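You operate a simulated robot arm through the tools that you are given. There is no shell and no other tool.

Carry out the task below with a simulated robot arm. There is one attempt and no reset: what you move stays moved.

JOB
Measure the coating on the bolt in the red box.
Fine: outside 8 to 16 um it goes to RECOAT, else it stays; probe back in its socket, lid shut.

Only the result counts: the job must be done as asked and must still hold three seconds after the hand-in. Knocking over, shifting, dropping, spilling or breaking anything else fails it. Lids that push on must go on centred and level and be pressed home; caps that screw on are set level and turned clockwise until they are tight.

ROBOT AND FRAMES
A 7-joint arm with a two-finger parallel gripper, fixed in place. Base frame: the origin is at the foot of the arm, x ahead of it, y to its left, z up; the work surface is at about z = 0. Units: m, rad, N and s.
With the tool pointing down near the work surface it reaches from about 0.26 to 0.68 m from the base axis. Its first joint turns from -2.897 to 2.897 rad. Payload 2.5 kg.
The tool frame sits at the grasp point between the pads (the TCP): z along the fingers, y along the line on which they close. The tips reach 0.03 m beyond it. The gripper opens to 0.094 m. The fingers are 0.028 m wide and 0.01 m thick; the gripper's body (0.05 by 0.096 m) begins 0.055 m behind the TCP.
Orientation is told as [roll, pitch, yaw] about the base's x, y, z axes, in that order, counted from this pose: with the fingers straight down and closing along the base's y, the tool's x points along the base's -x, its y along +y and its z along -z.

CONTROLS
- The arm moves only by the tool drive_tool. Its argument "plan" is a list of rows, each an object (a shift or turn left out is 0, a gripper value left out holds the last) with "slide": the shift along the tool's x, y, z in units of 25 mm (1.0 is 25 mm), a list of three; "rotation": the turn, a rotation vector about the tool's x, y, z in units of 4 degrees (1.0 is 4 degrees), a list of three; "jaw": the opening in per cent of the stroke, from 0 (shut) to 100 (fully open). In form: [{"slide": [dx, dy, dz], "rotation": [ax, ay, az], "jaw": jaw}, ...]. A call has 1 to 20 rows; each row shifts and turns the commanded pose from where the row before left it, along the tool's axes as they then stand. A call with a number of a shift or a turn outside -1 to 1 is refused whole. Rows are played at 5 a second. More than 0.05 m and 0.15 rad between two rows, or a gripper value outside its range, and nothing of the call is played. Where a pose cannot be reached the arm comes as near as it can. A force on the tool above 50 N (or 10 N above the force at the start of the call, whichever is more), or a blocked arm, ends the call early, and 0.2 s more pass. The fingers move at their own pace (about 0.072 m/s each) and stop on an object; they squeeze with about 31 N. The grip force told is the motor's: it shows also when the fingers shut on nothing. Time passes only in rows, and 0.2 s behind the last, so rows that do not move let the fingers close. It gives the time, the measured TCP pose, the force on the tool (base axes), the opening and the grip force at its end, in the units of the frame above (readings bear some noise), with the torque about the TCP (base axes, N m) and any sound that the robot's microphone picked up.
- Cameras (640 x 400 px; columns grow to the right, rows downward): "scene" is fixed at [0.0505, 0.5012, 0.6525]; the picture's right is [-0.55, -0.83, 0.00], its down [-0.66, 0.44, -0.60] and it looks along [0.50, -0.33, -0.80] (base axes); focal length 373 px, centre (320, 200). "wrist" rides on the gripper at [0.076, 0.014, -0.102] in the tool frame; the picture's right is [-0.18, 0.98, 0.00], its down [-0.75, -0.14, -0.64] and it looks along [-0.63, -0.12, 0.77] (tool axes); focal length 243 px, centre (320, 200). There is no depth. A picture from a camera that has moved, and an enlarged one, comes with that camera's place and axes in the base frame and with its lens.
- get_image(camera): a new picture of that camera. It takes no simulated time.
- close_up(camera, box): a new picture of the part [left, top, right, bottom] of that camera's present view, enlarged. It takes no simulated time.
- close_job(): hands the job in; it is judged then, once.

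Places have to be worked out from the pictures, the camera data and where the tool is seen. Open the gripper and draw the arm clear of the work before you hand the job in, unless the task says otherwise.

The tools are called after "Emit:" as a command line: name --argument value ..., lists and objects as JSON in quotes. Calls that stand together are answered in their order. drive_tool: Moves the arm, as the interface text tells. Its arguments: {"type":"object","properties":{"plan":{"type":"array"}},"required":["plan"]} The other tools are called the same way: get_image (camera) takes a picture; close_up (camera, box) takes an enlarged picture of a part of a camera's view; close_job () hands the job in.

At the start:

```text
t: 0.0
eef_pos: [0.2417, 0.3186, 0.3687]
tool_rot: [0.0, -0.002, 0.002]
force: [-0.1, 0.7, -0.2]
ft_torque: [0.01, 0.0, -0.01]
width: 0.0941
gripper_force: 0.0
```

scene: 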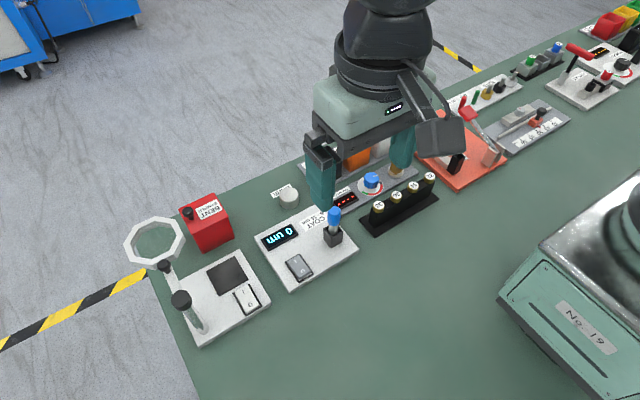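
wrist: 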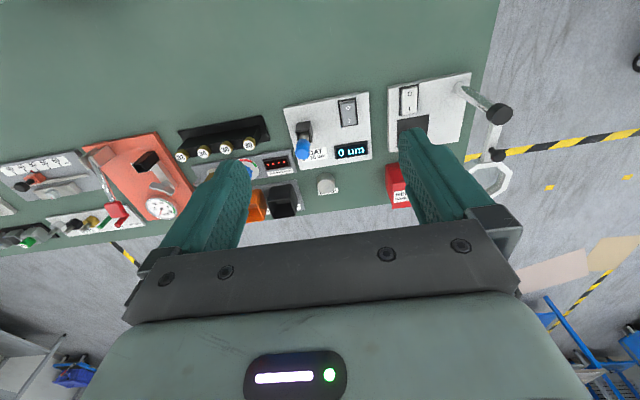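

I start by looking closely at the bench: the coating gauge with blue probe, the red box, and the rest.

Emit:
close_up --camera "scene" --box '[120, 170, 280, 350]'

Emit:
close_up --camera "scene" --box '[240, 160, 400, 300]'

Emit:
close_up --camera "scene" --box '[420, 0, 640, 180]'

Emit:
close_up --camera "wrist" --box '[160, 70, 520, 230]'

Emit:
close_up --camera "wrist" --box '[0, 120, 200, 250]'

```text
2.22 times, centred on (200, 260) of scene
camera zoom: at [0.0505, 0.5012, 0.6525], right [-0.55, -0.83, 0.0], down [-0.66, 0.44, -0.6], along [0.5, -0.33, -0.8], focal length 828 px, centre (587, 67)
```

zoom: 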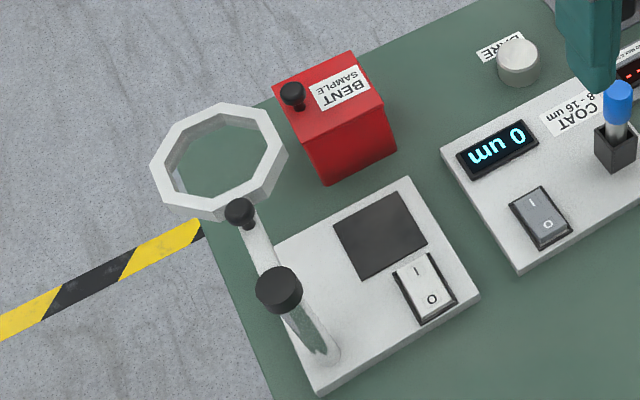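

```text
2.86 times, centred on (320, 230) of scene
camera zoom: at [0.0505, 0.5012, 0.6525], right [-0.55, -0.83, 0.0], down [-0.66, 0.44, -0.6], along [0.5, -0.33, -0.8], focal length 1065 px, centre (320, 114)
```

zoom: 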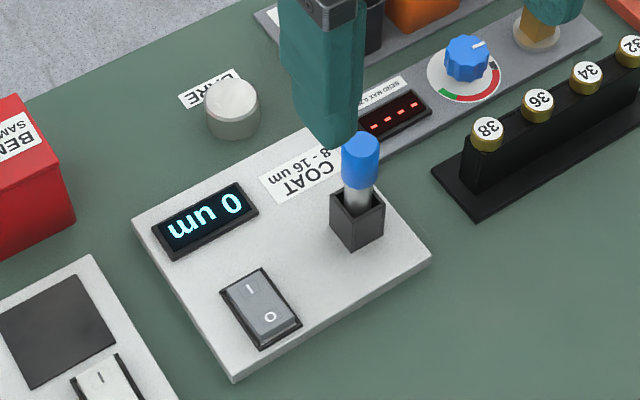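

```text
2.22 times, centred on (530, 90) of scene
camera zoom: at [0.0505, 0.5012, 0.6525], right [-0.55, -0.83, 0.0], down [-0.66, 0.44, -0.6], along [0.5, -0.33, -0.8], focal length 828 px, centre (-147, 444)
```

zoom: 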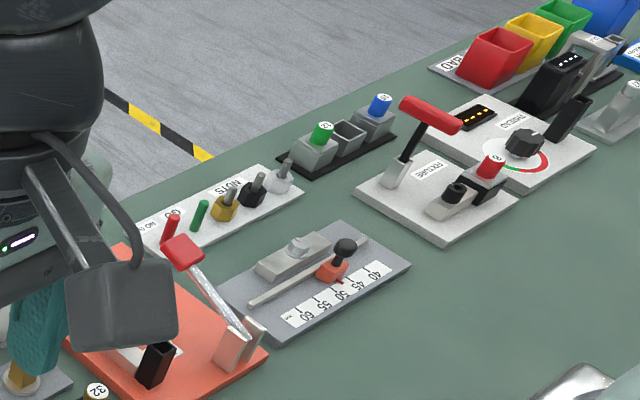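

```text
1.78 times, centred on (340, 150) of wrist
camera zoom: at [0.1646, 0.3335, 0.4706], right [0.18, 0.98, 0.0], down [0.75, -0.14, 0.64], along [0.63, -0.12, -0.77], focal length 431 px, centre (284, 289)
```

zoom: 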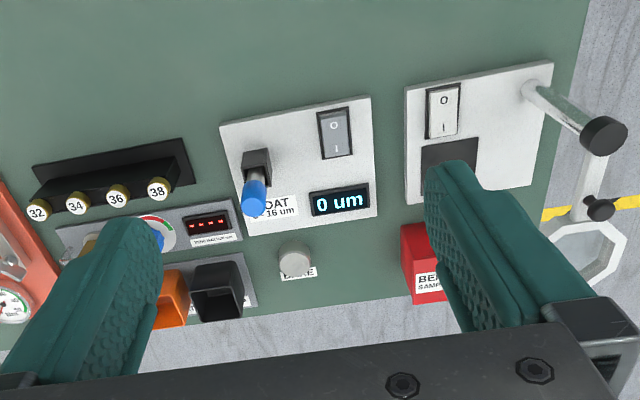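

```text
3.08 times, centred on (100, 185) of wrist
camera zoom: at [0.1646, 0.3335, 0.4706], right [0.18, 0.98, 0.0], down [0.75, -0.14, 0.64], along [0.63, -0.12, -0.77], focal length 746 px, centre (997, 246)
```

zoom: 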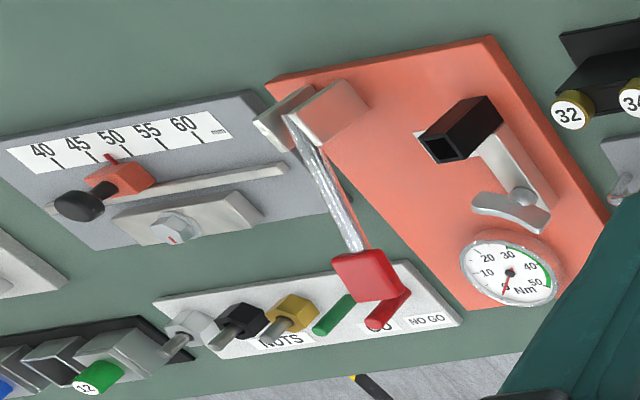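

The coating gauge ("COAT 8-16 um") is at about (0.37, 0.26) with its probe in a socket, and the red box has a lidded knob near (0.5, 0.46). I move the arm at height toward -y to see the labels that are hidden behind the fingers.

Emit:
drive_tool --plan '[{"slide": [0, -1, 0]}, {"slide": [0, -1, 0]}, {"slide": [0, -1, 0]}, {"slide": [0, -1, 0]}, {"slide": [0, -1, 0]}, {"slide": [0, -1, 0]}, {"slide": [0, -1, 0]}, {"slide": [0, -1, 0]}]'

Emit:
get_image --camera "scene"

Emit:
get_image --camera "wrist"

```text
t: 1.8
eef_pos: [0.2402, 0.1188, 0.3676]
tool_rot: [0.001, -0.001, 0.0]
force: [0.5, 1.0, 0.4]
ft_torque: [0.02, 0.02, 0.0]
width: 0.0939
gripper_force: 0.0
```

```text
taken
```

scene: 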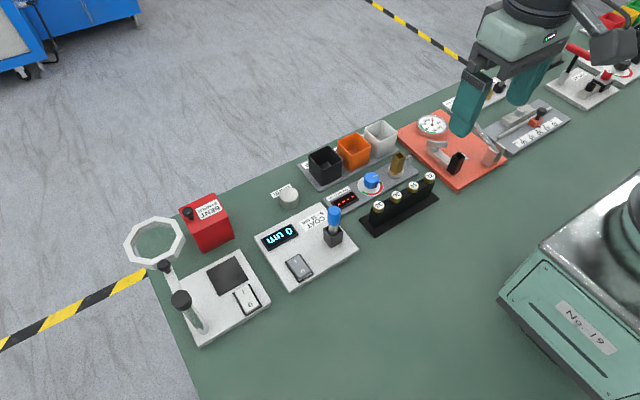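

```text
taken
camera wrist: at [0.1645, 0.1338, 0.4694], right [0.18, 0.98, 0.0], down [0.75, -0.14, 0.64], along [0.63, -0.12, -0.77], focal length 243 px, centre (320, 200)
```

wrist: 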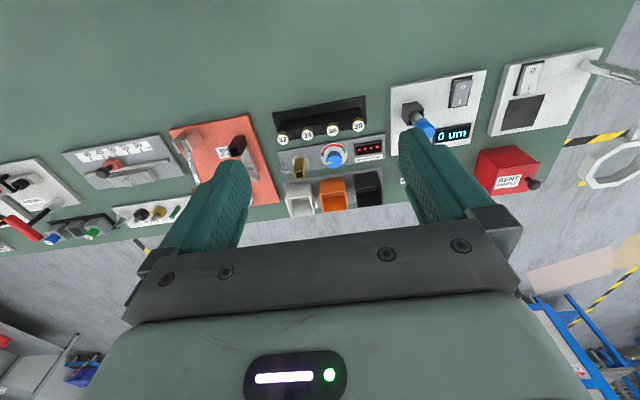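

Three bins (black, orange, white) are now visible; I zoom in on them and the box labels.

Emit:
close_up --camera "scene" --box '[290, 110, 420, 210]'

Emit:
close_up --camera "wrist" --box '[260, 130, 400, 220]'

Emit:
close_up --camera "wrist" --box '[380, 60, 640, 220]'

Emit:
close_up --camera "scene" --box '[170, 180, 250, 260]'

Emit:
close_up --camera "scene" --box '[250, 170, 370, 300]'

```text
4.00 times, centred on (355, 160) of scene
camera zoom: at [0.0505, 0.5012, 0.6525], right [-0.55, -0.83, 0.0], down [-0.66, 0.44, -0.6], along [0.5, -0.33, -0.8], focal length 1491 px, centre (180, 360)
```

zoom: 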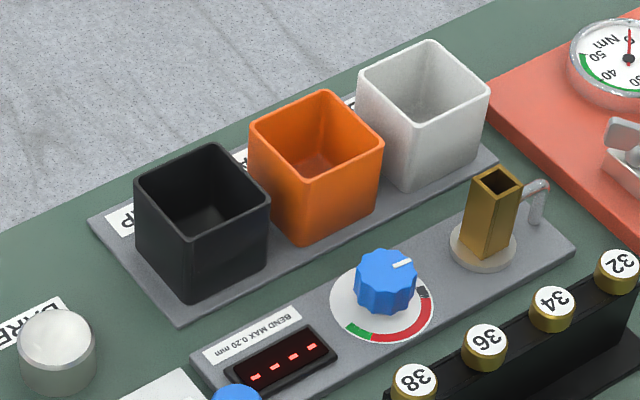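

```text
4.44 times, centred on (330, 175) of wrist
camera zoom: at [0.1645, 0.1338, 0.4694], right [0.18, 0.98, 0.0], down [0.75, -0.14, 0.64], along [0.63, -0.12, -0.77], focal length 1078 px, centre (276, 311)
```

zoom: 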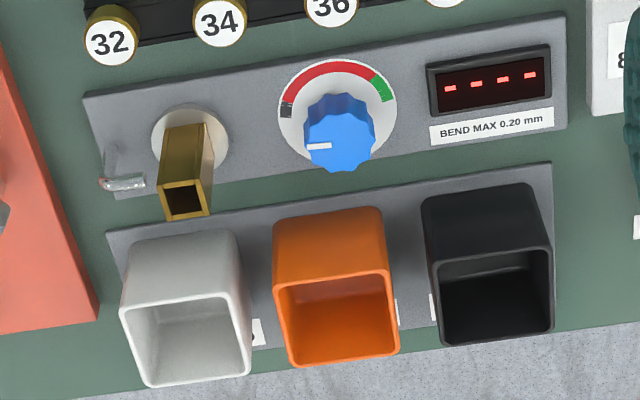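

```text
2.46 times, centred on (510, 140) of wrist
camera zoom: at [0.1645, 0.1338, 0.4694], right [0.18, 0.98, 0.0], down [0.75, -0.14, 0.64], along [0.63, -0.12, -0.77], focal length 597 px, centre (-148, 348)
```

zoom: 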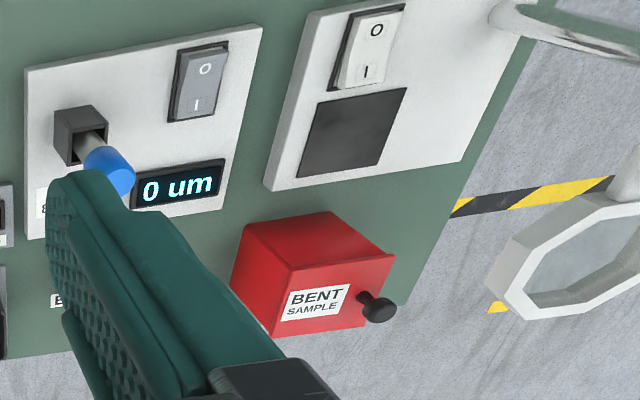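

```text
5.00 times, centred on (210, 220) of scene
camera zoom: at [0.0505, 0.5012, 0.6525], right [-0.55, -0.83, 0.0], down [-0.66, 0.44, -0.6], along [0.5, -0.33, -0.8], focal length 1864 px, centre (870, 100)
```

zoom: 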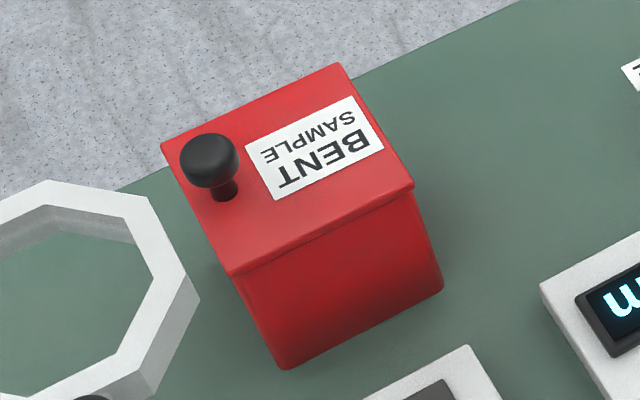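

```text
3.08 times, centred on (310, 235) of scene
camera zoom: at [0.0505, 0.5012, 0.6525], right [-0.55, -0.83, 0.0], down [-0.66, 0.44, -0.6], along [0.5, -0.33, -0.8], focal length 1147 px, centre (351, 92)
```

zoom: 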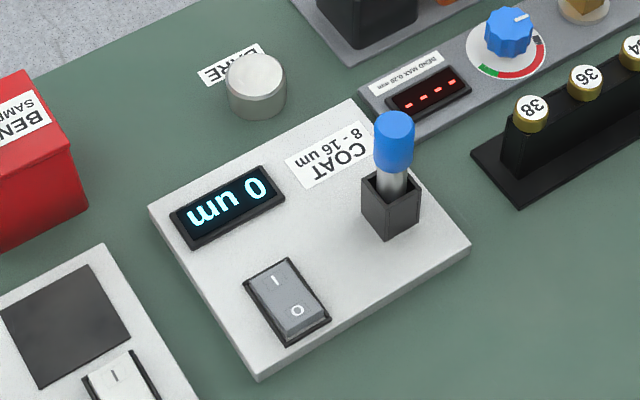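

The bin labels are hidden behind the bins, so I move the arm forward, keeping height, to look down over them and at the gauge.

Emit:
drive_tool --plan '[{"slide": [-1, 0, 0]}, {"slide": [-1, 0, 0]}, {"slide": [-1, 0, 0]}, {"slide": [-1, 0, 0]}, {"slide": [-1, 0, 0]}, {"slide": [-1, 0, 0]}, {"slide": [-1, 0, 0]}, {"slide": [-1, 0, 0]}, {"slide": [-1, 0, 0]}]'

Emit:
get_image --camera "wrist"

Emit:
close_up --camera "wrist" --box '[220, 40, 420, 180]'

```text
t: 3.8
eef_pos: [0.4662, 0.1189, 0.3693]
tool_rot: [0.0, 0.001, 0.0]
force: [0.4, -0.4, 0.5]
ft_torque: [0.0, 0.0, 0.01]
width: 0.0938
gripper_force: 0.0
```

```text
taken
camera wrist: at [0.3889, 0.1337, 0.4711], right [0.18, 0.98, 0.0], down [0.75, -0.14, 0.64], along [0.63, -0.12, -0.77], focal length 243 px, centre (320, 200)
```

wrist: 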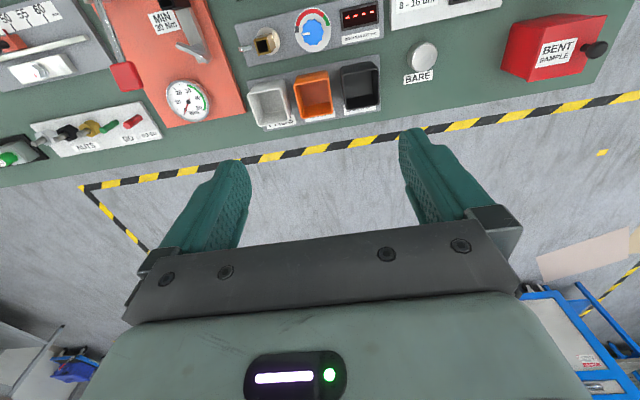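

```text
2.86 times, centred on (320, 110) of wrist
camera zoom: at [0.3889, 0.1337, 0.4711], right [0.18, 0.98, 0.0], down [0.75, -0.14, 0.64], along [0.63, -0.12, -0.77], focal length 693 px, centre (320, 457)
```

zoom: 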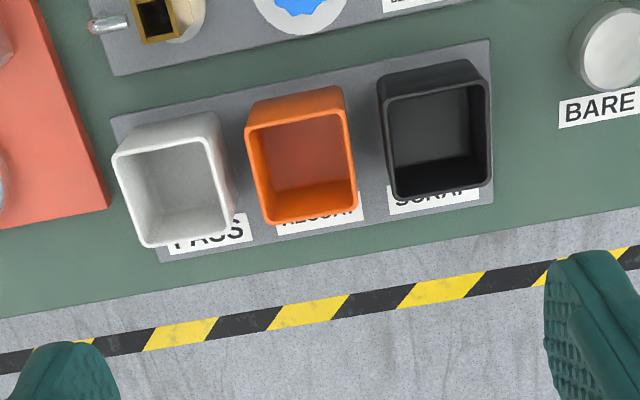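

Labels: white = PASS, orange = RECOAT, black = SCRAP. Now I move over toward the red box to study its lid and knob.

Emit:
drive_tool --plan '[{"slide": [1, 1, 0]}, {"slide": [1, 1, 0]}, {"slide": [1, 1, 0]}, {"slide": [1, 1, 0]}, {"slide": [0, 1, 0]}, {"slide": [0, 1, 0]}, {"slide": [0, 1, 0]}, {"slide": [0, 1, 0]}, {"slide": [0, 1, 0]}, {"slide": [0, 1, 0]}, {"slide": [0, 1, 0]}, {"slide": [0, 1, 0]}, {"slide": [0, 1, 0]}]'

Emit:
get_image --camera "wrist"

Emit:
close_up --camera "wrist" --box '[200, 50, 440, 200]'

Emit:
get_image --camera "scene"

```text
t: 6.6
eef_pos: [0.3642, 0.4443, 0.3667]
tool_rot: [0.001, 0.0, -0.001]
force: [-0.4, 0.5, 0.0]
ft_torque: [0.0, 0.0, 0.01]
width: 0.094
gripper_force: 0.0
```

```text
taken
camera wrist: at [0.2888, 0.4587, 0.4687], right [0.18, 0.98, 0.0], down [0.75, -0.14, 0.64], along [0.63, -0.12, -0.77], focal length 243 px, centre (320, 200)
```

wrist: 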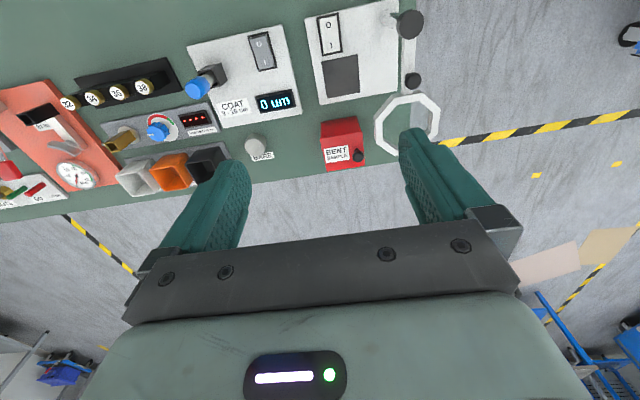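

```text
2.67 times, centred on (320, 125) of wrist
camera zoom: at [0.2888, 0.4587, 0.4687], right [0.18, 0.98, 0.0], down [0.75, -0.14, 0.64], along [0.63, -0.12, -0.77], focal length 647 px, centre (320, 400)
```

zoom: 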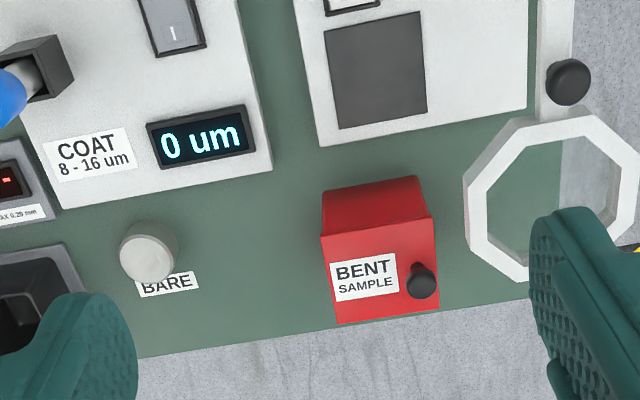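

```text
taken
```

scene: 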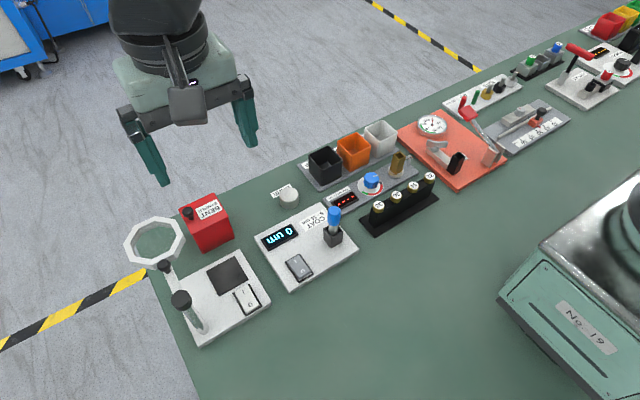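

The knob sits near (0.508, 0.484), head at z≈0.097, near the +y edge of the lid, so the hinge is probably on the -y side. I turn the gripper 90° so the fingers close along base x (the hinge axis direction), staying high.

Emit:
drive_tool --plan '[{"rotation": [0, 0, -1]}, {"rotation": [0, 0, -1]}, {"rotation": [0, 0, -1]}, {"rotation": [0, 0, -1]}, {"rotation": [0, 0, -1]}, {"rotation": [0, 0, -1]}, {"rotation": [0, 0, -1]}, {"rotation": [0, 0, -1]}, {"rotation": [0, 0, -1]}, {"rotation": [0, 0, -1]}, {"rotation": [0, 0, -1]}, {"rotation": [0, 0, -1]}, {"rotation": [0, 0, -1]}, {"rotation": [0, 0, -1]}, {"rotation": [0, 0, -1]}, {"rotation": [0, 0, -1]}, {"rotation": [0, 0, -1]}, {"rotation": [0, 0, -1]}, {"rotation": [0, 0, -1]}, {"rotation": [0, 0, -1]}]'

Emit:
drive_tool --plan '[{"rotation": [0, 0, -1]}, {"rotation": [0, 0, -1]}, {"rotation": [0, 0, -0.5], "jaw": 50}, {"slide": [-0.5, -1, 0]}, {"slide": [-0.5, -1, 0]}, {"slide": [-0.5, -1, 0]}, {"slide": [0, -1, 1]}, {"slide": [0, -1, 1]}, {"slide": [0, -0.8, 1]}, {"slide": [0, 0, 1]}, {"slide": [0, 0, 1]}]'

Emit:
get_image --camera "wrist"

Emit:
get_image --camera "scene"

```text
t: 10.8
eef_pos: [0.3661, 0.4437, 0.3701]
tool_rot: [-0.001, -0.001, 1.399]
force: [0.6, 0.4, 0.2]
ft_torque: [0.04, -0.03, 0.02]
width: 0.0939
gripper_force: 0.0
```

```text
t: 13.2
eef_pos: [0.4847, 0.4573, 0.2395]
tool_rot: [0.001, 0.0, 1.571]
force: [-0.5, 0.1, -0.5]
ft_torque: [-0.03, 0.0, 0.0]
width: 0.047
gripper_force: 0.1
out of reach, approached as far as the arm can: row 6, 7, 8, 9, 10, 11
```

```text
taken
camera wrist: at [0.4707, 0.3818, 0.3413], right [-0.98, 0.18, 0.0], down [0.14, 0.75, 0.64], along [0.12, 0.63, -0.77], focal length 243 px, centre (320, 200)
```

wrist: 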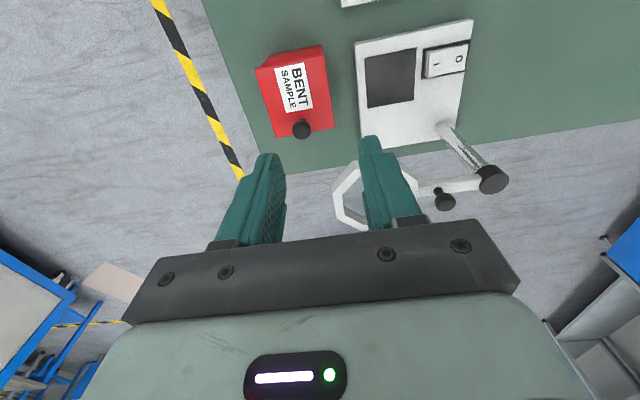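

```text
taken
```

scene: 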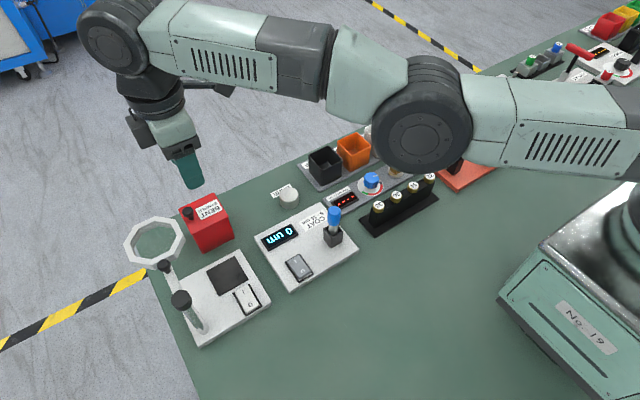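

The vertical tool runs out of reach near radius 0.666, so I tilt the tool so the fingers point outward (+y and down) by 28°, which also suits the lid's swing direction.

Emit:
drive_tool --plan '[{"rotation": [0, -1, 0]}, {"rotation": [0, -1, 0]}, {"rotation": [0, -1, 0]}, {"rotation": [0, -1, 0]}, {"rotation": [0, -1, 0]}, {"rotation": [0, -1, 0]}, {"rotation": [0, -1, 0]}, {}]'

Emit:
get_image --camera "wrist"

Emit:
get_image --camera "scene"

```text
t: 15.0
eef_pos: [0.5358, 0.5012, 0.246]
tool_rot: [0.001, -0.489, 1.571]
force: [-0.5, 0.8, -0.1]
ft_torque: [0.01, -0.01, 0.01]
width: 0.0471
gripper_force: 0.0
out of reach, approached as far as the arm can: row 1, 2, 3, 4, 5, 6, 7
```

```text
taken
camera wrist: at [0.5203, 0.3865, 0.2986], right [-0.98, 0.16, 0.09], down [0.14, 0.36, 0.92], along [0.12, 0.92, -0.38], focal length 243 px, centre (320, 200)
```

wrist: 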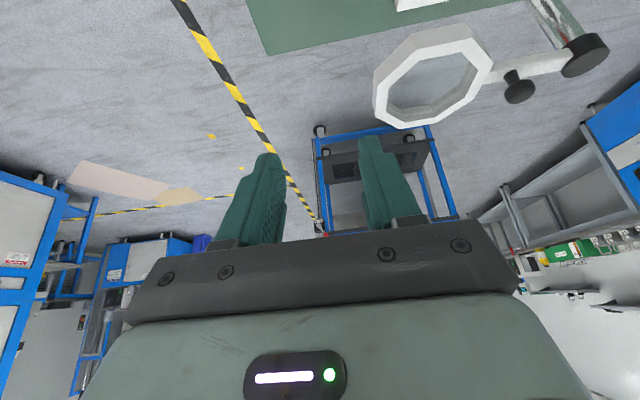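

```text
taken
```

scene: 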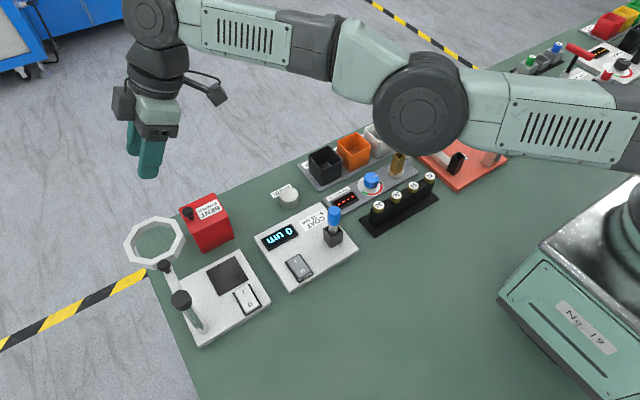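

The tool is tilted 28°, now at (0.536, 0.501, 0.246). I move to a standoff along the approach line to the knob and check the pose.

Emit:
drive_tool --plan '[{"slide": [0.85, 0.28, 0.2]}, {"slide": [0.85, 0.28, 0.4]}, {"slide": [0.85, 0.28, 0.7]}, {"slide": [0.85, 0.28, 0.7]}, {}]'

Emit:
get_image --camera "wrist"

Emit:
get_image --camera "scene"

```text
t: 16.2
eef_pos: [0.5505, 0.4831, 0.1598]
tool_rot: [0.0, -0.489, 1.571]
force: [-0.4, 0.2, 0.4]
ft_torque: [0.01, 0.01, 0.04]
width: 0.0469
gripper_force: 0.0
out of reach, approached as far as the arm can: row 1, 2, 3, 4
```

```text
taken
camera wrist: at [0.5353, 0.3678, 0.214], right [-0.98, 0.16, 0.09], down [0.14, 0.36, 0.92], along [0.12, 0.92, -0.38], focal length 243 px, centre (320, 200)
```

wrist: 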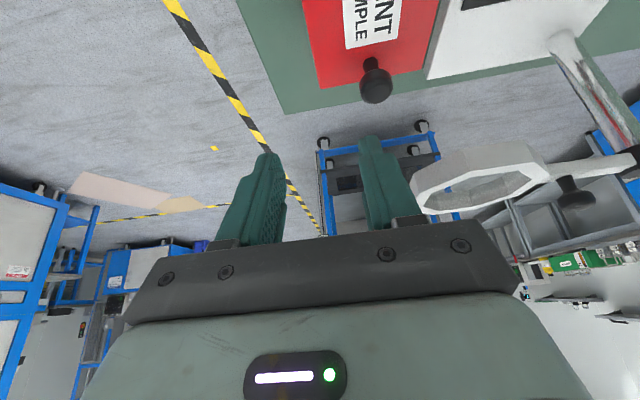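

```text
taken
```

scene: 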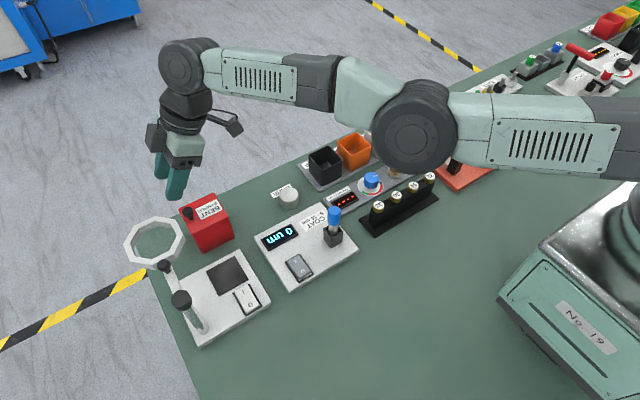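

The tool reads (0.550, 0.483, 0.160), further out than commanded. I wait a few empty rows to see whether the arm settles to the commanded pose.

Emit:
drive_tool --plan '[{}, {}, {}]'

```text
t: 17.0
eef_pos: [0.5501, 0.4832, 0.1613]
tool_rot: [0.0, -0.488, 1.571]
force: [0.2, 0.2, 0.8]
ft_torque: [-0.02, 0.02, 0.02]
width: 0.0471
gripper_force: 0.1
```

Static. I test by retracting: a move along base -x only, to learn how the commanded pose relates to the measured one.

Emit:
drive_tool --plan '[{"slide": [0, 0.8, 0]}, {"slide": [0, 0.8, 0]}, {}]'

```text
t: 17.8
eef_pos: [0.5339, 0.5022, 0.1589]
tool_rot: [0.002, -0.486, 1.573]
force: [-0.9, 0.4, -0.2]
ft_torque: [0.02, 0.02, 0.0]
width: 0.047
gripper_force: 0.1
out of reach, approached as far as the arm can: row 1, 2
```

Only the tangential part was followed; the arm seems stretched out straight. I raise first for clearance from the lens ring, then pull back radially.

Emit:
drive_tool --plan '[{"slide": [-0.375, 0, -0.706]}, {"slide": [-0.375, 0, -0.706]}, {"slide": [-0.375, 0, -0.706]}, {"slide": [-0.375, 0, -0.706]}, {"slide": [-0.375, 0, -0.706]}, {}]'

Emit:
drive_tool --plan '[{"slide": [0.706, 0.8, -0.375]}, {"slide": [0.706, 0.8, -0.375]}, {"slide": [0.706, 0.8, -0.375]}, {}]'

```text
t: 19.2
eef_pos: [0.5342, 0.502, 0.2603]
tool_rot: [-0.001, -0.488, 1.571]
force: [-0.6, 0.2, 0.4]
ft_torque: [0.0, -0.03, -0.01]
width: 0.0469
gripper_force: 0.0
```

```text
t: 20.2
eef_pos: [0.5396, 0.4935, 0.2679]
tool_rot: [0.001, -0.487, 1.572]
force: [-0.5, 0.0, -0.1]
ft_torque: [0.02, 0.01, -0.02]
width: 0.0471
gripper_force: 0.1
out of reach, approached as far as the arm can: row 1, 2, 3
```

Raising worked but pulling back doesn't, which suggests a wrist joint limit at this yaw. I undo the tilt and turn the yaw back the other way.

Emit:
drive_tool --plan '[{"rotation": [0, 1, 0]}, {"rotation": [0, 1, 0]}, {"rotation": [0, 1, 0]}, {"rotation": [0, 1, 0]}, {"rotation": [0, 1, 0]}, {"rotation": [0, 1, 0]}, {"rotation": [0, 1, 0]}, {}, {"rotation": [0, 0, 1]}, {"rotation": [0, 0, 1]}, {"rotation": [0, 0, 1]}, {"rotation": [0, 0, 1]}, {"rotation": [0, 0, 1]}]'

```text
t: 23.0
eef_pos: [0.4908, 0.4489, 0.2598]
tool_rot: [-0.002, 0.001, 1.219]
force: [0.2, -0.2, -0.4]
ft_torque: [-0.01, -0.03, -0.01]
width: 0.047
gripper_force: 0.1
out of reach, approached as far as the arm can: row 1, 2, 3, 4, 5, 6, 7
```

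Back to vertical at radius 0.665. I test a pull-back at this yaw.

Emit:
drive_tool --plan '[{"slide": [0.85, 0.45, 0]}, {"slide": [0.85, 0.45, 0]}, {"slide": [0.85, 0.45, 0]}, {}]'

Emit:
get_image --camera "scene"

```text
t: 24.0
eef_pos: [0.4903, 0.4494, 0.2588]
tool_rot: [0.001, 0.0, 1.222]
force: [0.3, 0.3, 0.1]
ft_torque: [0.02, 0.0, -0.02]
width: 0.047
gripper_force: 0.0
out of reach, approached as far as the arm can: row 1, 2, 3
```

```text
taken
```

scene: 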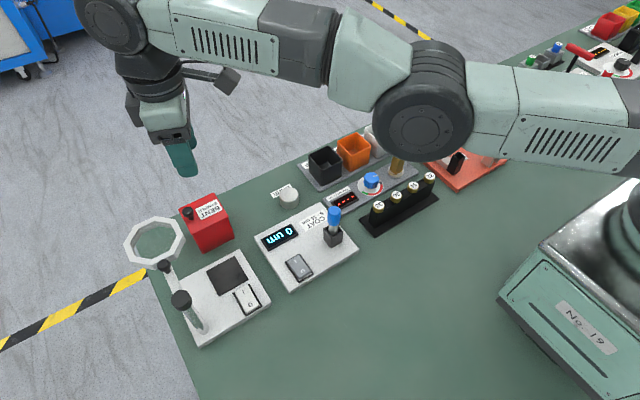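

Still held out at 0.665, while the wrist looks wound up. I unwind the yaw back toward zero and then check for radial freedom.

Emit:
drive_tool --plan '[{"rotation": [0, 0, 1]}, {"rotation": [0, 0, 1]}, {"rotation": [0, 0, 1]}, {"rotation": [0, 0, 1]}, {"rotation": [0, 0, 1]}, {"rotation": [0, 0, 1]}, {"rotation": [0, 0, 1]}, {"rotation": [0, 0, 1]}, {"rotation": [0, 0, 1]}, {"rotation": [0, 0, 1]}, {"rotation": [0, 0, 1]}, {"rotation": [0, 0, 1]}, {"rotation": [0, 0, 1]}, {"rotation": [0, 0, 1]}, {"rotation": [0, 0, 1]}, {"rotation": [0, 0, 1]}, {"rotation": [0, 0, 1]}, {"rotation": [0, 0, 1]}, {}]'

Emit:
drive_tool --plan '[{"slide": [0.8, -0.8, 0]}, {"slide": [0.8, -0.8, 0]}, {"slide": [0.8, -0.8, 0]}, {"slide": [0.8, -0.8, 0]}, {}]'

Emit:
get_image --camera "scene"

```text
t: 28.0
eef_pos: [0.4889, 0.4504, 0.2589]
tool_rot: [-0.001, 0.003, -0.036]
force: [-0.5, 1.5, -0.1]
ft_torque: [0.01, 0.04, 0.0]
width: 0.0468
gripper_force: 0.1
```

```text
t: 29.2
eef_pos: [0.4855, 0.4499, 0.2723]
tool_rot: [0.0, 0.001, -0.034]
force: [0.1, 1.2, -1.0]
ft_torque: [0.0, 0.04, -0.01]
width: 0.047
gripper_force: 0.1
out of reach, approached as far as the arm can: row 1, 2, 3, 4
```

```text
taken
```

scene: 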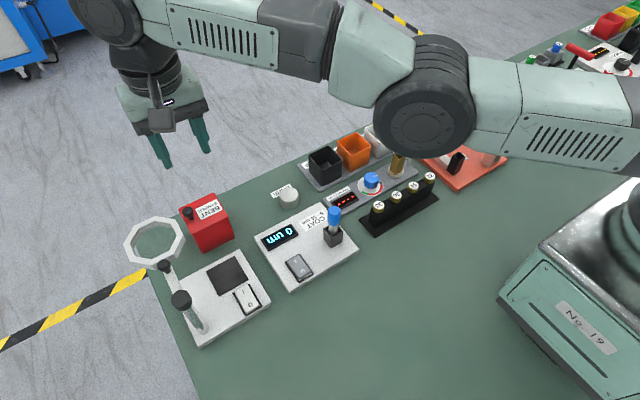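

The arm still refuses to come inward; it seems the elbow went through its straight singularity. I push outward to full stretch, then pull inward to get it back.

Emit:
drive_tool --plan '[{"slide": [-0.8, 0.7, 0]}, {"slide": [-0.8, 0.7, 0]}, {"slide": [-0.8, 0.7, 0]}, {}]'

Emit:
drive_tool --plan '[{"slide": [0.8, -0.7, 0]}, {"slide": [0.8, -0.7, 0]}, {"slide": [0.8, -0.7, 0]}, {"slide": [0.8, -0.7, 0]}, {}]'

```text
t: 30.2
eef_pos: [0.4888, 0.4542, 0.27]
tool_rot: [0.0, 0.0, -0.036]
force: [0.2, 0.2, -0.2]
ft_torque: [0.0, -0.01, -0.02]
width: 0.0471
gripper_force: 0.0
out of reach, approached as far as the arm can: row 1, 2, 3
```

```text
t: 31.4
eef_pos: [0.4772, 0.4574, 0.2845]
tool_rot: [0.0, -0.001, -0.035]
force: [-0.4, 0.3, -1.1]
ft_torque: [-0.02, 0.01, 0.02]
width: 0.047
gripper_force: 0.1
out of reach, approached as far as the arm can: row 1, 2, 3, 4
```

The radius is only free between about 0.661 and 0.667. I try full outward steps followed by very small inward steps to let the elbow fall to the proper side.

Emit:
drive_tool --plan '[{"slide": [-1, 1, 0]}, {"slide": [-1, 1, 0]}, {"slide": [0.05, -0.05, 0]}, {"slide": [0.1, -0.1, 0]}, {"slide": [0.1, -0.1, 0]}, {"slide": [0.2, -0.2, 0]}, {"slide": [0.2, -0.2, 0]}, {"slide": [0.3, -0.3, 0]}, {"slide": [0.3, -0.3, 0]}, {"slide": [0.4, -0.4, 0]}, {"slide": [0.4, -0.4, 0]}, {}]'

```text
t: 34.0
eef_pos: [0.4764, 0.4615, 0.2816]
tool_rot: [0.0, 0.002, -0.034]
force: [-0.7, -0.1, 0.1]
ft_torque: [0.02, 0.03, 0.03]
width: 0.0471
gripper_force: 0.0
out of reach, approached as far as the arm can: row 1, 2, 4, 5, 6, 7, 8, 9, 10, 11
```

I try a different escape: raising the tool high, then pulling inward.

Emit:
drive_tool --plan '[{"slide": [0, 0, -1]}, {"slide": [0, 0, -1]}, {"slide": [0, 0, -1]}, {"slide": [0, 0, -1]}, {"slide": [0, 0, -1]}, {"slide": [0, 0, -1]}, {}]'

Emit:
drive_tool --plan '[{"slide": [0.7, -0.7, 0]}, {"slide": [0.7, -0.7, 0]}, {"slide": [0.7, -0.7, 0]}, {"slide": [0.7, -0.7, 0]}, {}]'

Emit:
get_image --camera "scene"

```text
t: 35.6
eef_pos: [0.4505, 0.4335, 0.4202]
tool_rot: [0.0, 0.001, -0.035]
force: [0.2, 0.2, -0.4]
ft_torque: [0.02, 0.0, 0.01]
width: 0.047
gripper_force: 0.0
out of reach, approached as far as the arm can: row 2, 3, 4, 5, 6
```

```text
t: 36.8
eef_pos: [0.4401, 0.4267, 0.4476]
tool_rot: [-0.002, 0.002, -0.036]
force: [0.3, -0.5, -0.3]
ft_torque: [0.01, 0.0, -0.02]
width: 0.047
gripper_force: 0.1
out of reach, approached as far as the arm can: row 1, 2, 3, 4
```

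```text
taken
```

scene: 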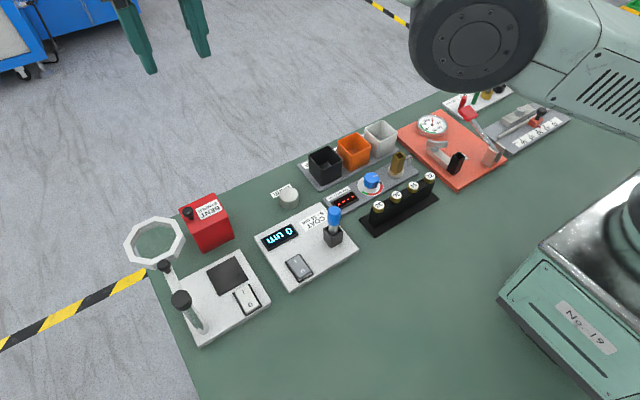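

The pose slides on a sphere, i.e. the elbow is straight. Pure lowering from here goes inside that sphere and should bend the elbow properly; I try that (nothing is below this path until z≈0.16).

Emit:
drive_tool --plan '[{"slide": [0, 0, 0.6]}, {"slide": [0, 0, 0.6]}, {"slide": [0, 0, 0.6]}, {"slide": [0, 0, 0.6]}, {"slide": [0, 0, 0.6]}, {"slide": [0, 0, 0.6]}, {}]'

```text
t: 38.4
eef_pos: [0.4605, 0.4477, 0.3667]
tool_rot: [-0.001, 0.001, -0.034]
force: [0.7, 0.3, 0.0]
ft_torque: [-0.02, 0.0, -0.01]
width: 0.0468
gripper_force: 0.0
out of reach, approached as far as the arm can: row 1, 2, 3, 4, 5, 6
```

Still on the sphere (r=0.642, z=0.367). I try rolling the tool about the arm's axis and moving sideways with an inward part, so the elbow joint gets involved.

Emit:
drive_tool --plan '[{"rotation": [-0.72, 0.7, 0]}, {"rotation": [-0.72, 0.7, 0]}, {"rotation": [-0.72, 0.7, 0]}, {"rotation": [-0.72, 0.7, 0]}, {"slide": [-0.4, -0.9, 0]}, {"slide": [-0.4, -0.9, 0]}, {"slide": [-0.3, -1, 0]}, {"slide": [-0.2, -1, 0]}, {"slide": [0, -1, 0]}, {"slide": [0, -1, 0]}, {}]'

```text
t: 40.8
eef_pos: [0.5427, 0.346, 0.3477]
tool_rot: [0.202, 0.196, -0.013]
force: [0.4, -0.4, 0.5]
ft_torque: [-0.03, -0.02, 0.0]
width: 0.0469
gripper_force: 0.1
out of reach, approached as far as the arm can: row 3, 5, 6, 7, 8, 9, 10
```

Still r≈0.644. I try the opposite lateral direction with an inward component while rolled, plus lowering.

Emit:
drive_tool --plan '[{"slide": [1, 0.5, 0.3]}, {"slide": [1, 0.5, 0.3]}, {"slide": [1, 0.4, 0.3]}, {"slide": [1, 0.3, 0.3]}, {}]'

Emit:
drive_tool --plan '[{"rotation": [-0.72, 0.7, 0]}, {"rotation": [-0.72, 0.7, 0]}, {"rotation": [-0.72, 0.7, 0]}, {"rotation": [-0.72, 0.7, 0]}, {"slide": [0.7, -0.7, 0]}, {"slide": [0.7, -0.7, 0]}, {"slide": [0.7, -0.7, 0]}, {}]'

Emit:
get_image --camera "scene"

```text
t: 42.0
eef_pos: [0.4854, 0.427, 0.3611]
tool_rot: [0.203, 0.195, -0.013]
force: [0.3, 0.0, 0.1]
ft_torque: [0.02, 0.0, -0.01]
width: 0.0468
gripper_force: 0.0
out of reach, approached as far as the arm can: row 1, 2, 3, 4
```

```text
t: 43.8
eef_pos: [0.4891, 0.4159, 0.3767]
tool_rot: [0.422, 0.38, 0.051]
force: [0.5, 0.3, -0.3]
ft_torque: [0.03, -0.01, -0.01]
width: 0.0469
gripper_force: 0.0
out of reach, approached as far as the arm can: row 5, 6, 7
```

```text
taken
```

scene: 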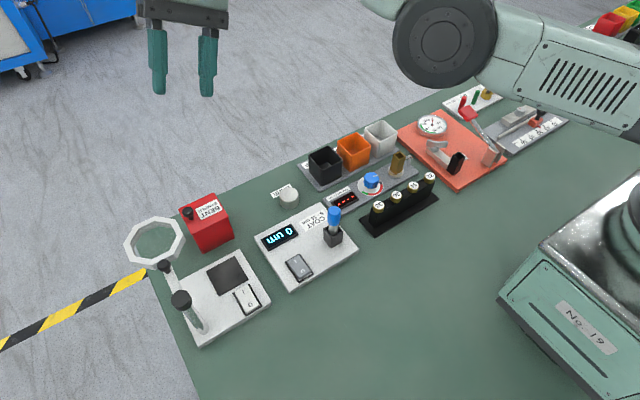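

Evidence points to the elbow being just past its stretch peak. I unroll the tool, then stretch fully outward while lowering (biases the elbow to the proper side), then lower and pull inward.

Emit:
drive_tool --plan '[{"rotation": [0.72, -0.7, 0]}, {"rotation": [0.72, -0.7, 0]}, {"rotation": [0.72, -0.7, 0]}, {"rotation": [0.72, -0.7, 0]}, {"rotation": [0.72, -0.7, 0]}, {"rotation": [0.72, -0.7, 0]}, {"rotation": [0.72, -0.7, 0]}, {"rotation": [0.72, -0.7, 0]}, {}]'

Emit:
drive_tool --plan '[{"slide": [-0.7, 0.6, 0]}, {"slide": [-0.7, 0.6, 0]}, {"slide": [-0.7, 0.6, 0]}, {"slide": [-0.7, 0.6, 0]}, {"slide": [-0.7, 0.6, 0]}, {"slide": [-0.7, 0.6, 0]}, {"slide": [-0.35, 0.3, 0.8]}, {"slide": [-0.35, 0.3, 0.8]}, {"slide": [0.02, -0.02, 1]}, {"slide": [0.2, -0.2, 0.5]}, {"slide": [0.5, -0.5, 0]}, {"slide": [0.5, -0.5, 0]}, {"slide": [0.5, -0.5, 0]}, {}]'

```text
t: 45.8
eef_pos: [0.4888, 0.4162, 0.3757]
tool_rot: [0.0, -0.001, -0.034]
force: [-0.1, -0.3, 0.8]
ft_torque: [0.0, -0.02, 0.03]
width: 0.047
gripper_force: 0.0
```

```text
t: 48.8
eef_pos: [0.4749, 0.3655, 0.2757]
tool_rot: [-0.001, -0.001, -0.034]
force: [-0.2, 0.0, 0.4]
ft_torque: [-0.06, -0.01, 0.0]
width: 0.047
gripper_force: 0.1
out of reach, approached as far as the arm can: row 1, 2, 3, 4, 5, 6, 7, 8
```

Escaped: the arm is at r=0.60 with free motion again. I pull in a bit, turn to yaw +90°, and this time tilt before reaching out, keeping well within reach.

Emit:
drive_tool --plan '[{"slide": [0.9, 0, 0]}, {"slide": [0.9, 0, 0]}, {"rotation": [0, 0, -1]}, {"rotation": [0, 0, -1]}, {"rotation": [0, 0, -1]}, {"rotation": [0, 0, -1]}, {"rotation": [0, 0, -1]}, {"rotation": [0, 0, -1]}, {"rotation": [0, 0, -1]}, {"rotation": [0, 0, -1]}, {"rotation": [0, 0, -1]}, {"rotation": [0, 0, -1]}, {"rotation": [0, 0, -1]}, {"rotation": [0, 0, -1]}, {"rotation": [0, 0, -1]}, {"rotation": [0, 0, -1]}, {"rotation": [0, 0, -1]}, {"rotation": [0, 0, -1]}, {"rotation": [0, 0, -1]}, {"rotation": [0, 0, -1]}]'

Emit:
drive_tool --plan '[{"rotation": [0, 0, -1]}, {"rotation": [0, 0, -1]}, {"rotation": [0, 0, -1]}, {"rotation": [0, 0, -1]}, {"rotation": [0, 0, -1]}, {"rotation": [0, -1, 0]}, {"rotation": [0, -1, 0]}, {"rotation": [0, -1, 0]}, {"rotation": [0, -1, 0]}, {"rotation": [0, -1, 0]}, {"rotation": [0, -1, 0]}, {"rotation": [0, -1, 0]}, {"rotation": [0, -1, 0]}, {}]'

Emit:
get_image --camera "scene"

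```text
t: 53.0
eef_pos: [0.43, 0.3688, 0.2731]
tool_rot: [0.001, 0.001, 1.224]
force: [-0.3, -0.4, 0.5]
ft_torque: [0.05, 0.02, 0.0]
width: 0.0471
gripper_force: 0.1
```

```text
t: 56.0
eef_pos: [0.4303, 0.3686, 0.2745]
tool_rot: [0.002, -0.56, 1.57]
force: [-0.9, 0.2, 0.1]
ft_torque: [0.0, 0.0, 0.01]
width: 0.0472
gripper_force: 0.1
```

```text
taken
```

scene: 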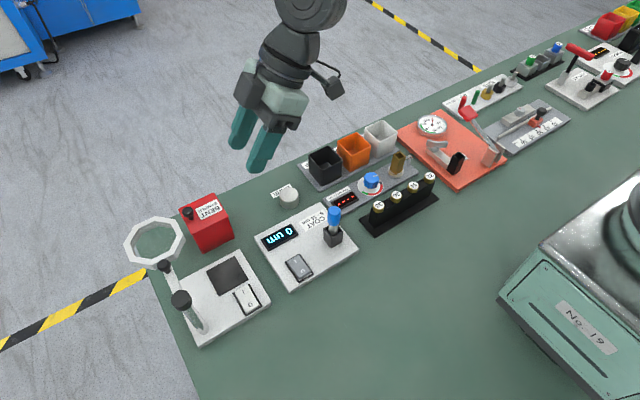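

Free and tilted 32°. I move to a standoff 7 cm from the knob along the tool axis, jaw half open.

Emit:
drive_tool --plan '[{"slide": [-0.025, -0.52, 0.865]}, {"slide": [-0.025, -0.52, 0.865]}, {"slide": [-0.025, -0.52, 0.865]}, {"slide": [-0.025, -0.52, 0.865]}, {"slide": [-0.025, -0.52, 0.865]}, {"slide": [-0.025, -0.52, 0.865]}, {}]'

Emit:
get_image --camera "wrist"

Emit:
close_up --camera "scene" --box '[120, 100, 280, 260]'

```text
t: 57.6
eef_pos: [0.5072, 0.4408, 0.1672]
tool_rot: [0.0, -0.559, 1.571]
force: [-0.7, -0.1, -0.7]
ft_torque: [-0.01, 0.0, 0.01]
width: 0.047
gripper_force: 0.0
```

```text
taken
camera wrist: at [0.4932, 0.3223, 0.2138], right [-0.98, 0.16, 0.1], down [0.14, 0.3, 0.94], along [0.12, 0.94, -0.32], focal length 243 px, centre (320, 200)
```

wrist: 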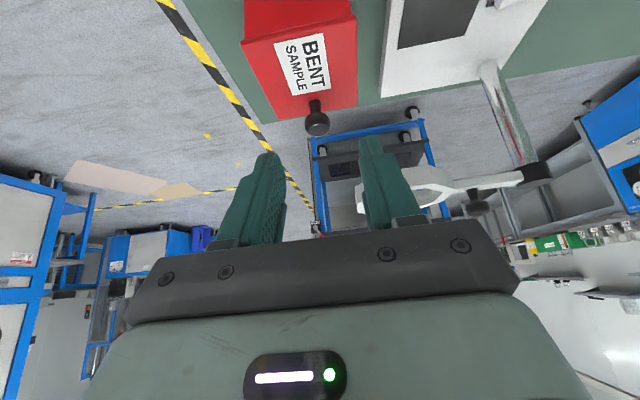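

```text
2.50 times, centred on (200, 180) of scene
camera zoom: at [0.0505, 0.5012, 0.6525], right [-0.55, -0.83, 0.0], down [-0.66, 0.44, -0.6], along [0.5, -0.33, -0.8], focal length 932 px, centre (620, 250)
```

zoom: 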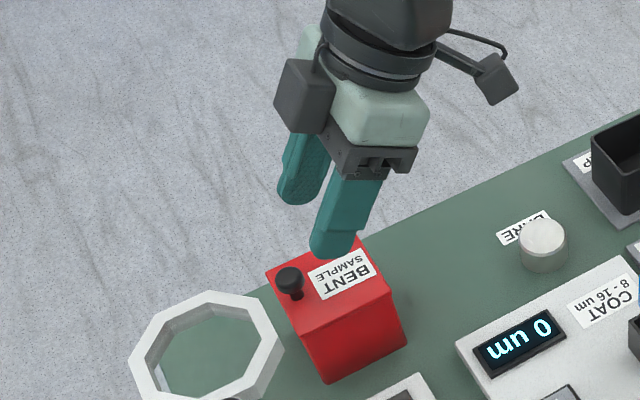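

The knob is lined up between the fingers at about (0.510, 0.484, 0.096). I advance 6 cm along the tool axis so the fingertips straddle the knob head.

Emit:
drive_tool --plan '[{"slide": [0, -0.04, 0.6]}, {"slide": [0, -0.04, 0.6]}, {"slide": [0, -0.03, 0.6]}, {"slide": [0, 0, 0.55]}, {}]'

Emit:
get_image --camera "wrist"

Emit:
close_up --camera "scene" --box '[140, 140, 260, 260]'

```text
t: 58.8
eef_pos: [0.5103, 0.4723, 0.117]
tool_rot: [0.001, -0.559, 1.572]
force: [0.2, 0.2, -0.1]
ft_torque: [0.02, 0.02, -0.02]
width: 0.0469
gripper_force: 0.2
```

```text
taken
camera wrist: at [0.4957, 0.3537, 0.1627], right [-0.98, 0.16, 0.1], down [0.14, 0.3, 0.94], along [0.12, 0.94, -0.32], focal length 243 px, centre (320, 200)
```

wrist: 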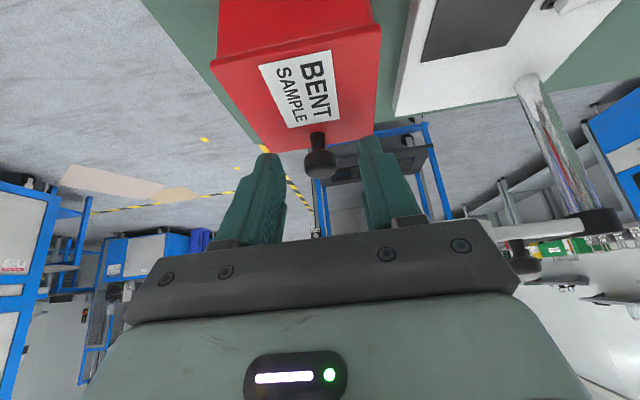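

```text
3.33 times, centred on (200, 200) of scene
camera zoom: at [0.0505, 0.5012, 0.6525], right [-0.55, -0.83, 0.0], down [-0.66, 0.44, -0.6], along [0.5, -0.33, -0.8], focal length 1242 px, centre (720, 200)
```

zoom: 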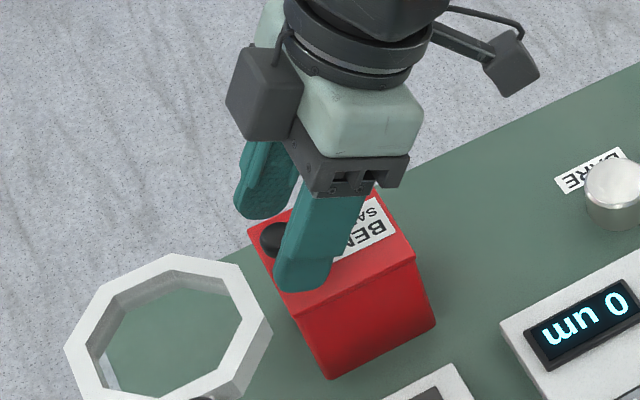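

Knob head is between the fingertips. I close the jaw on it.

Emit:
drive_tool --plan '[{"jaw": 10}, {}, {}, {}]'

Emit:
get_image --camera "wrist"

```text
t: 59.8
eef_pos: [0.5094, 0.4721, 0.1168]
tool_rot: [0.001, -0.558, 1.57]
force: [-4.2, 0.1, -0.4]
ft_torque: [-0.06, 0.06, 0.04]
width: 0.0193
gripper_force: 44.9
```

```text
taken
camera wrist: at [0.4954, 0.3539, 0.1628], right [-0.98, 0.16, 0.1], down [0.14, 0.3, 0.94], along [0.12, 0.94, -0.32], focal length 243 px, centre (320, 200)
```

wrist: 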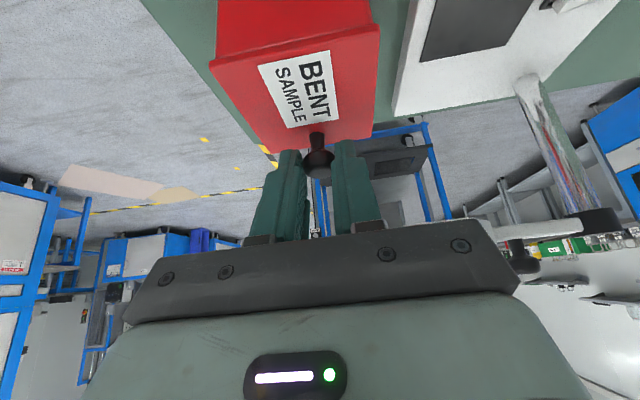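

The knob is held (width 0.019). I make a first small lift along the arc for a lid hinged on the -y edge and check forces and the picture.

Emit:
drive_tool --plan '[{"slide": [-0.01, 0.03, -0.222]}, {"slide": [-0.01, 0, -0.222]}, {}]'

Emit:
close_up --camera "scene" --box '[140, 140, 260, 260]'

Emit:
get_image --camera "wrist"

```text
t: 60.6
eef_pos: [0.5098, 0.4654, 0.1256]
tool_rot: [0.0, -0.557, 1.569]
force: [18.9, 18.9, -31.9]
ft_torque: [-0.08, -0.32, -0.31]
width: 0.0198
gripper_force: 45.0
```

```text
3.33 times, centred on (200, 200) of scene
camera zoom: at [0.0505, 0.5012, 0.6525], right [-0.55, -0.83, 0.0], down [-0.66, 0.44, -0.6], along [0.5, -0.33, -0.8], focal length 1242 px, centre (720, 200)
```

zoom: 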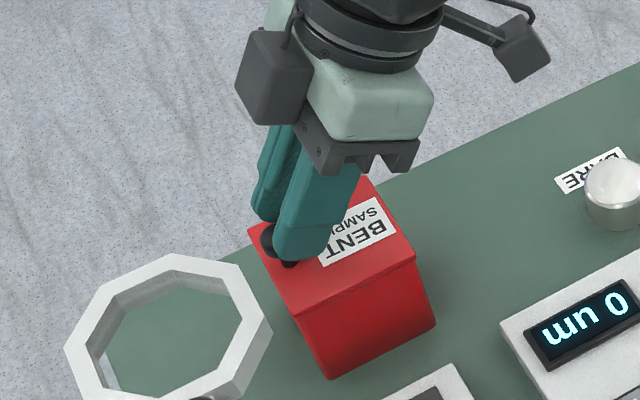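

```text
taken
camera wrist: at [0.495, 0.3466, 0.171], right [-0.98, 0.16, 0.1], down [0.14, 0.3, 0.94], along [0.12, 0.94, -0.32], focal length 243 px, centre (320, 200)
```

wrist: 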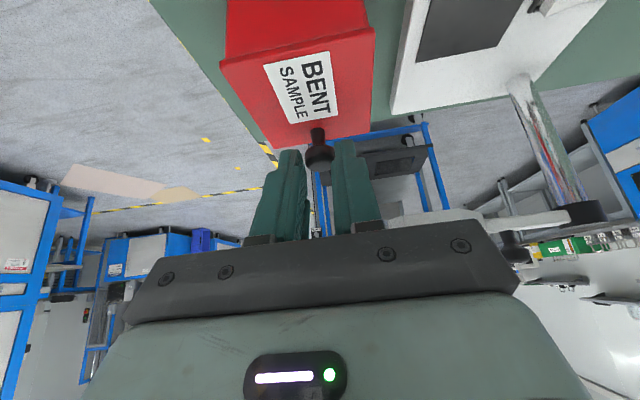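

The lid resists with about 40 N and the fingers slipped slightly, so it isn't a simple hinge as guessed, or my arc is off. I look more closely before doing anything else.

Emit:
close_up --camera "wrist" --box '[200, 0, 400, 180]'

Emit:
close_up --camera "scene" --box '[175, 180, 235, 260]'

```text
2.22 times, centred on (300, 90) of wrist
camera zoom: at [0.495, 0.3466, 0.171], right [-0.98, 0.16, 0.1], down [0.14, 0.3, 0.94], along [0.12, 0.94, -0.32], focal length 539 px, centre (364, 444)
```

zoom: 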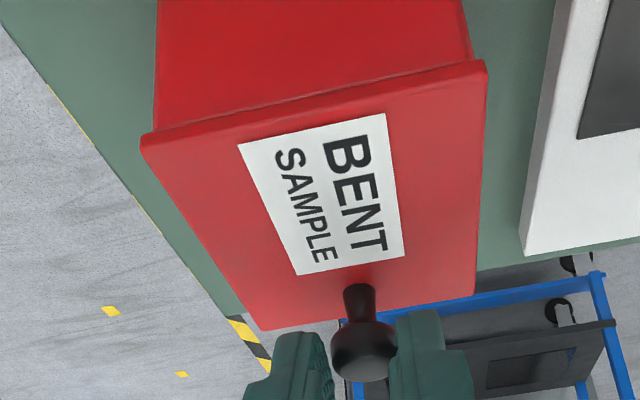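

```text
5.00 times, centred on (205, 220) of scene
camera zoom: at [0.0505, 0.5012, 0.6525], right [-0.55, -0.83, 0.0], down [-0.66, 0.44, -0.6], along [0.5, -0.33, -0.8], focal length 1864 px, centre (895, 100)
```

zoom: 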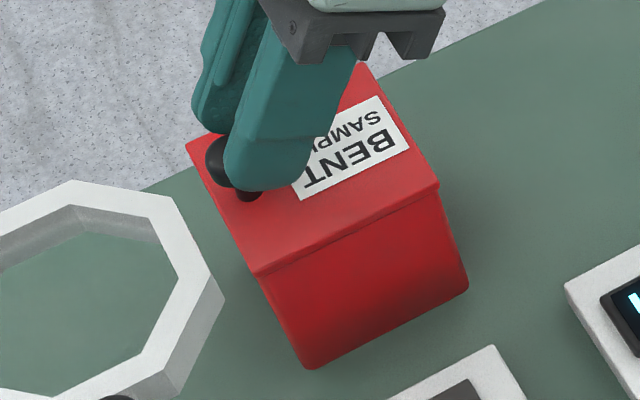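

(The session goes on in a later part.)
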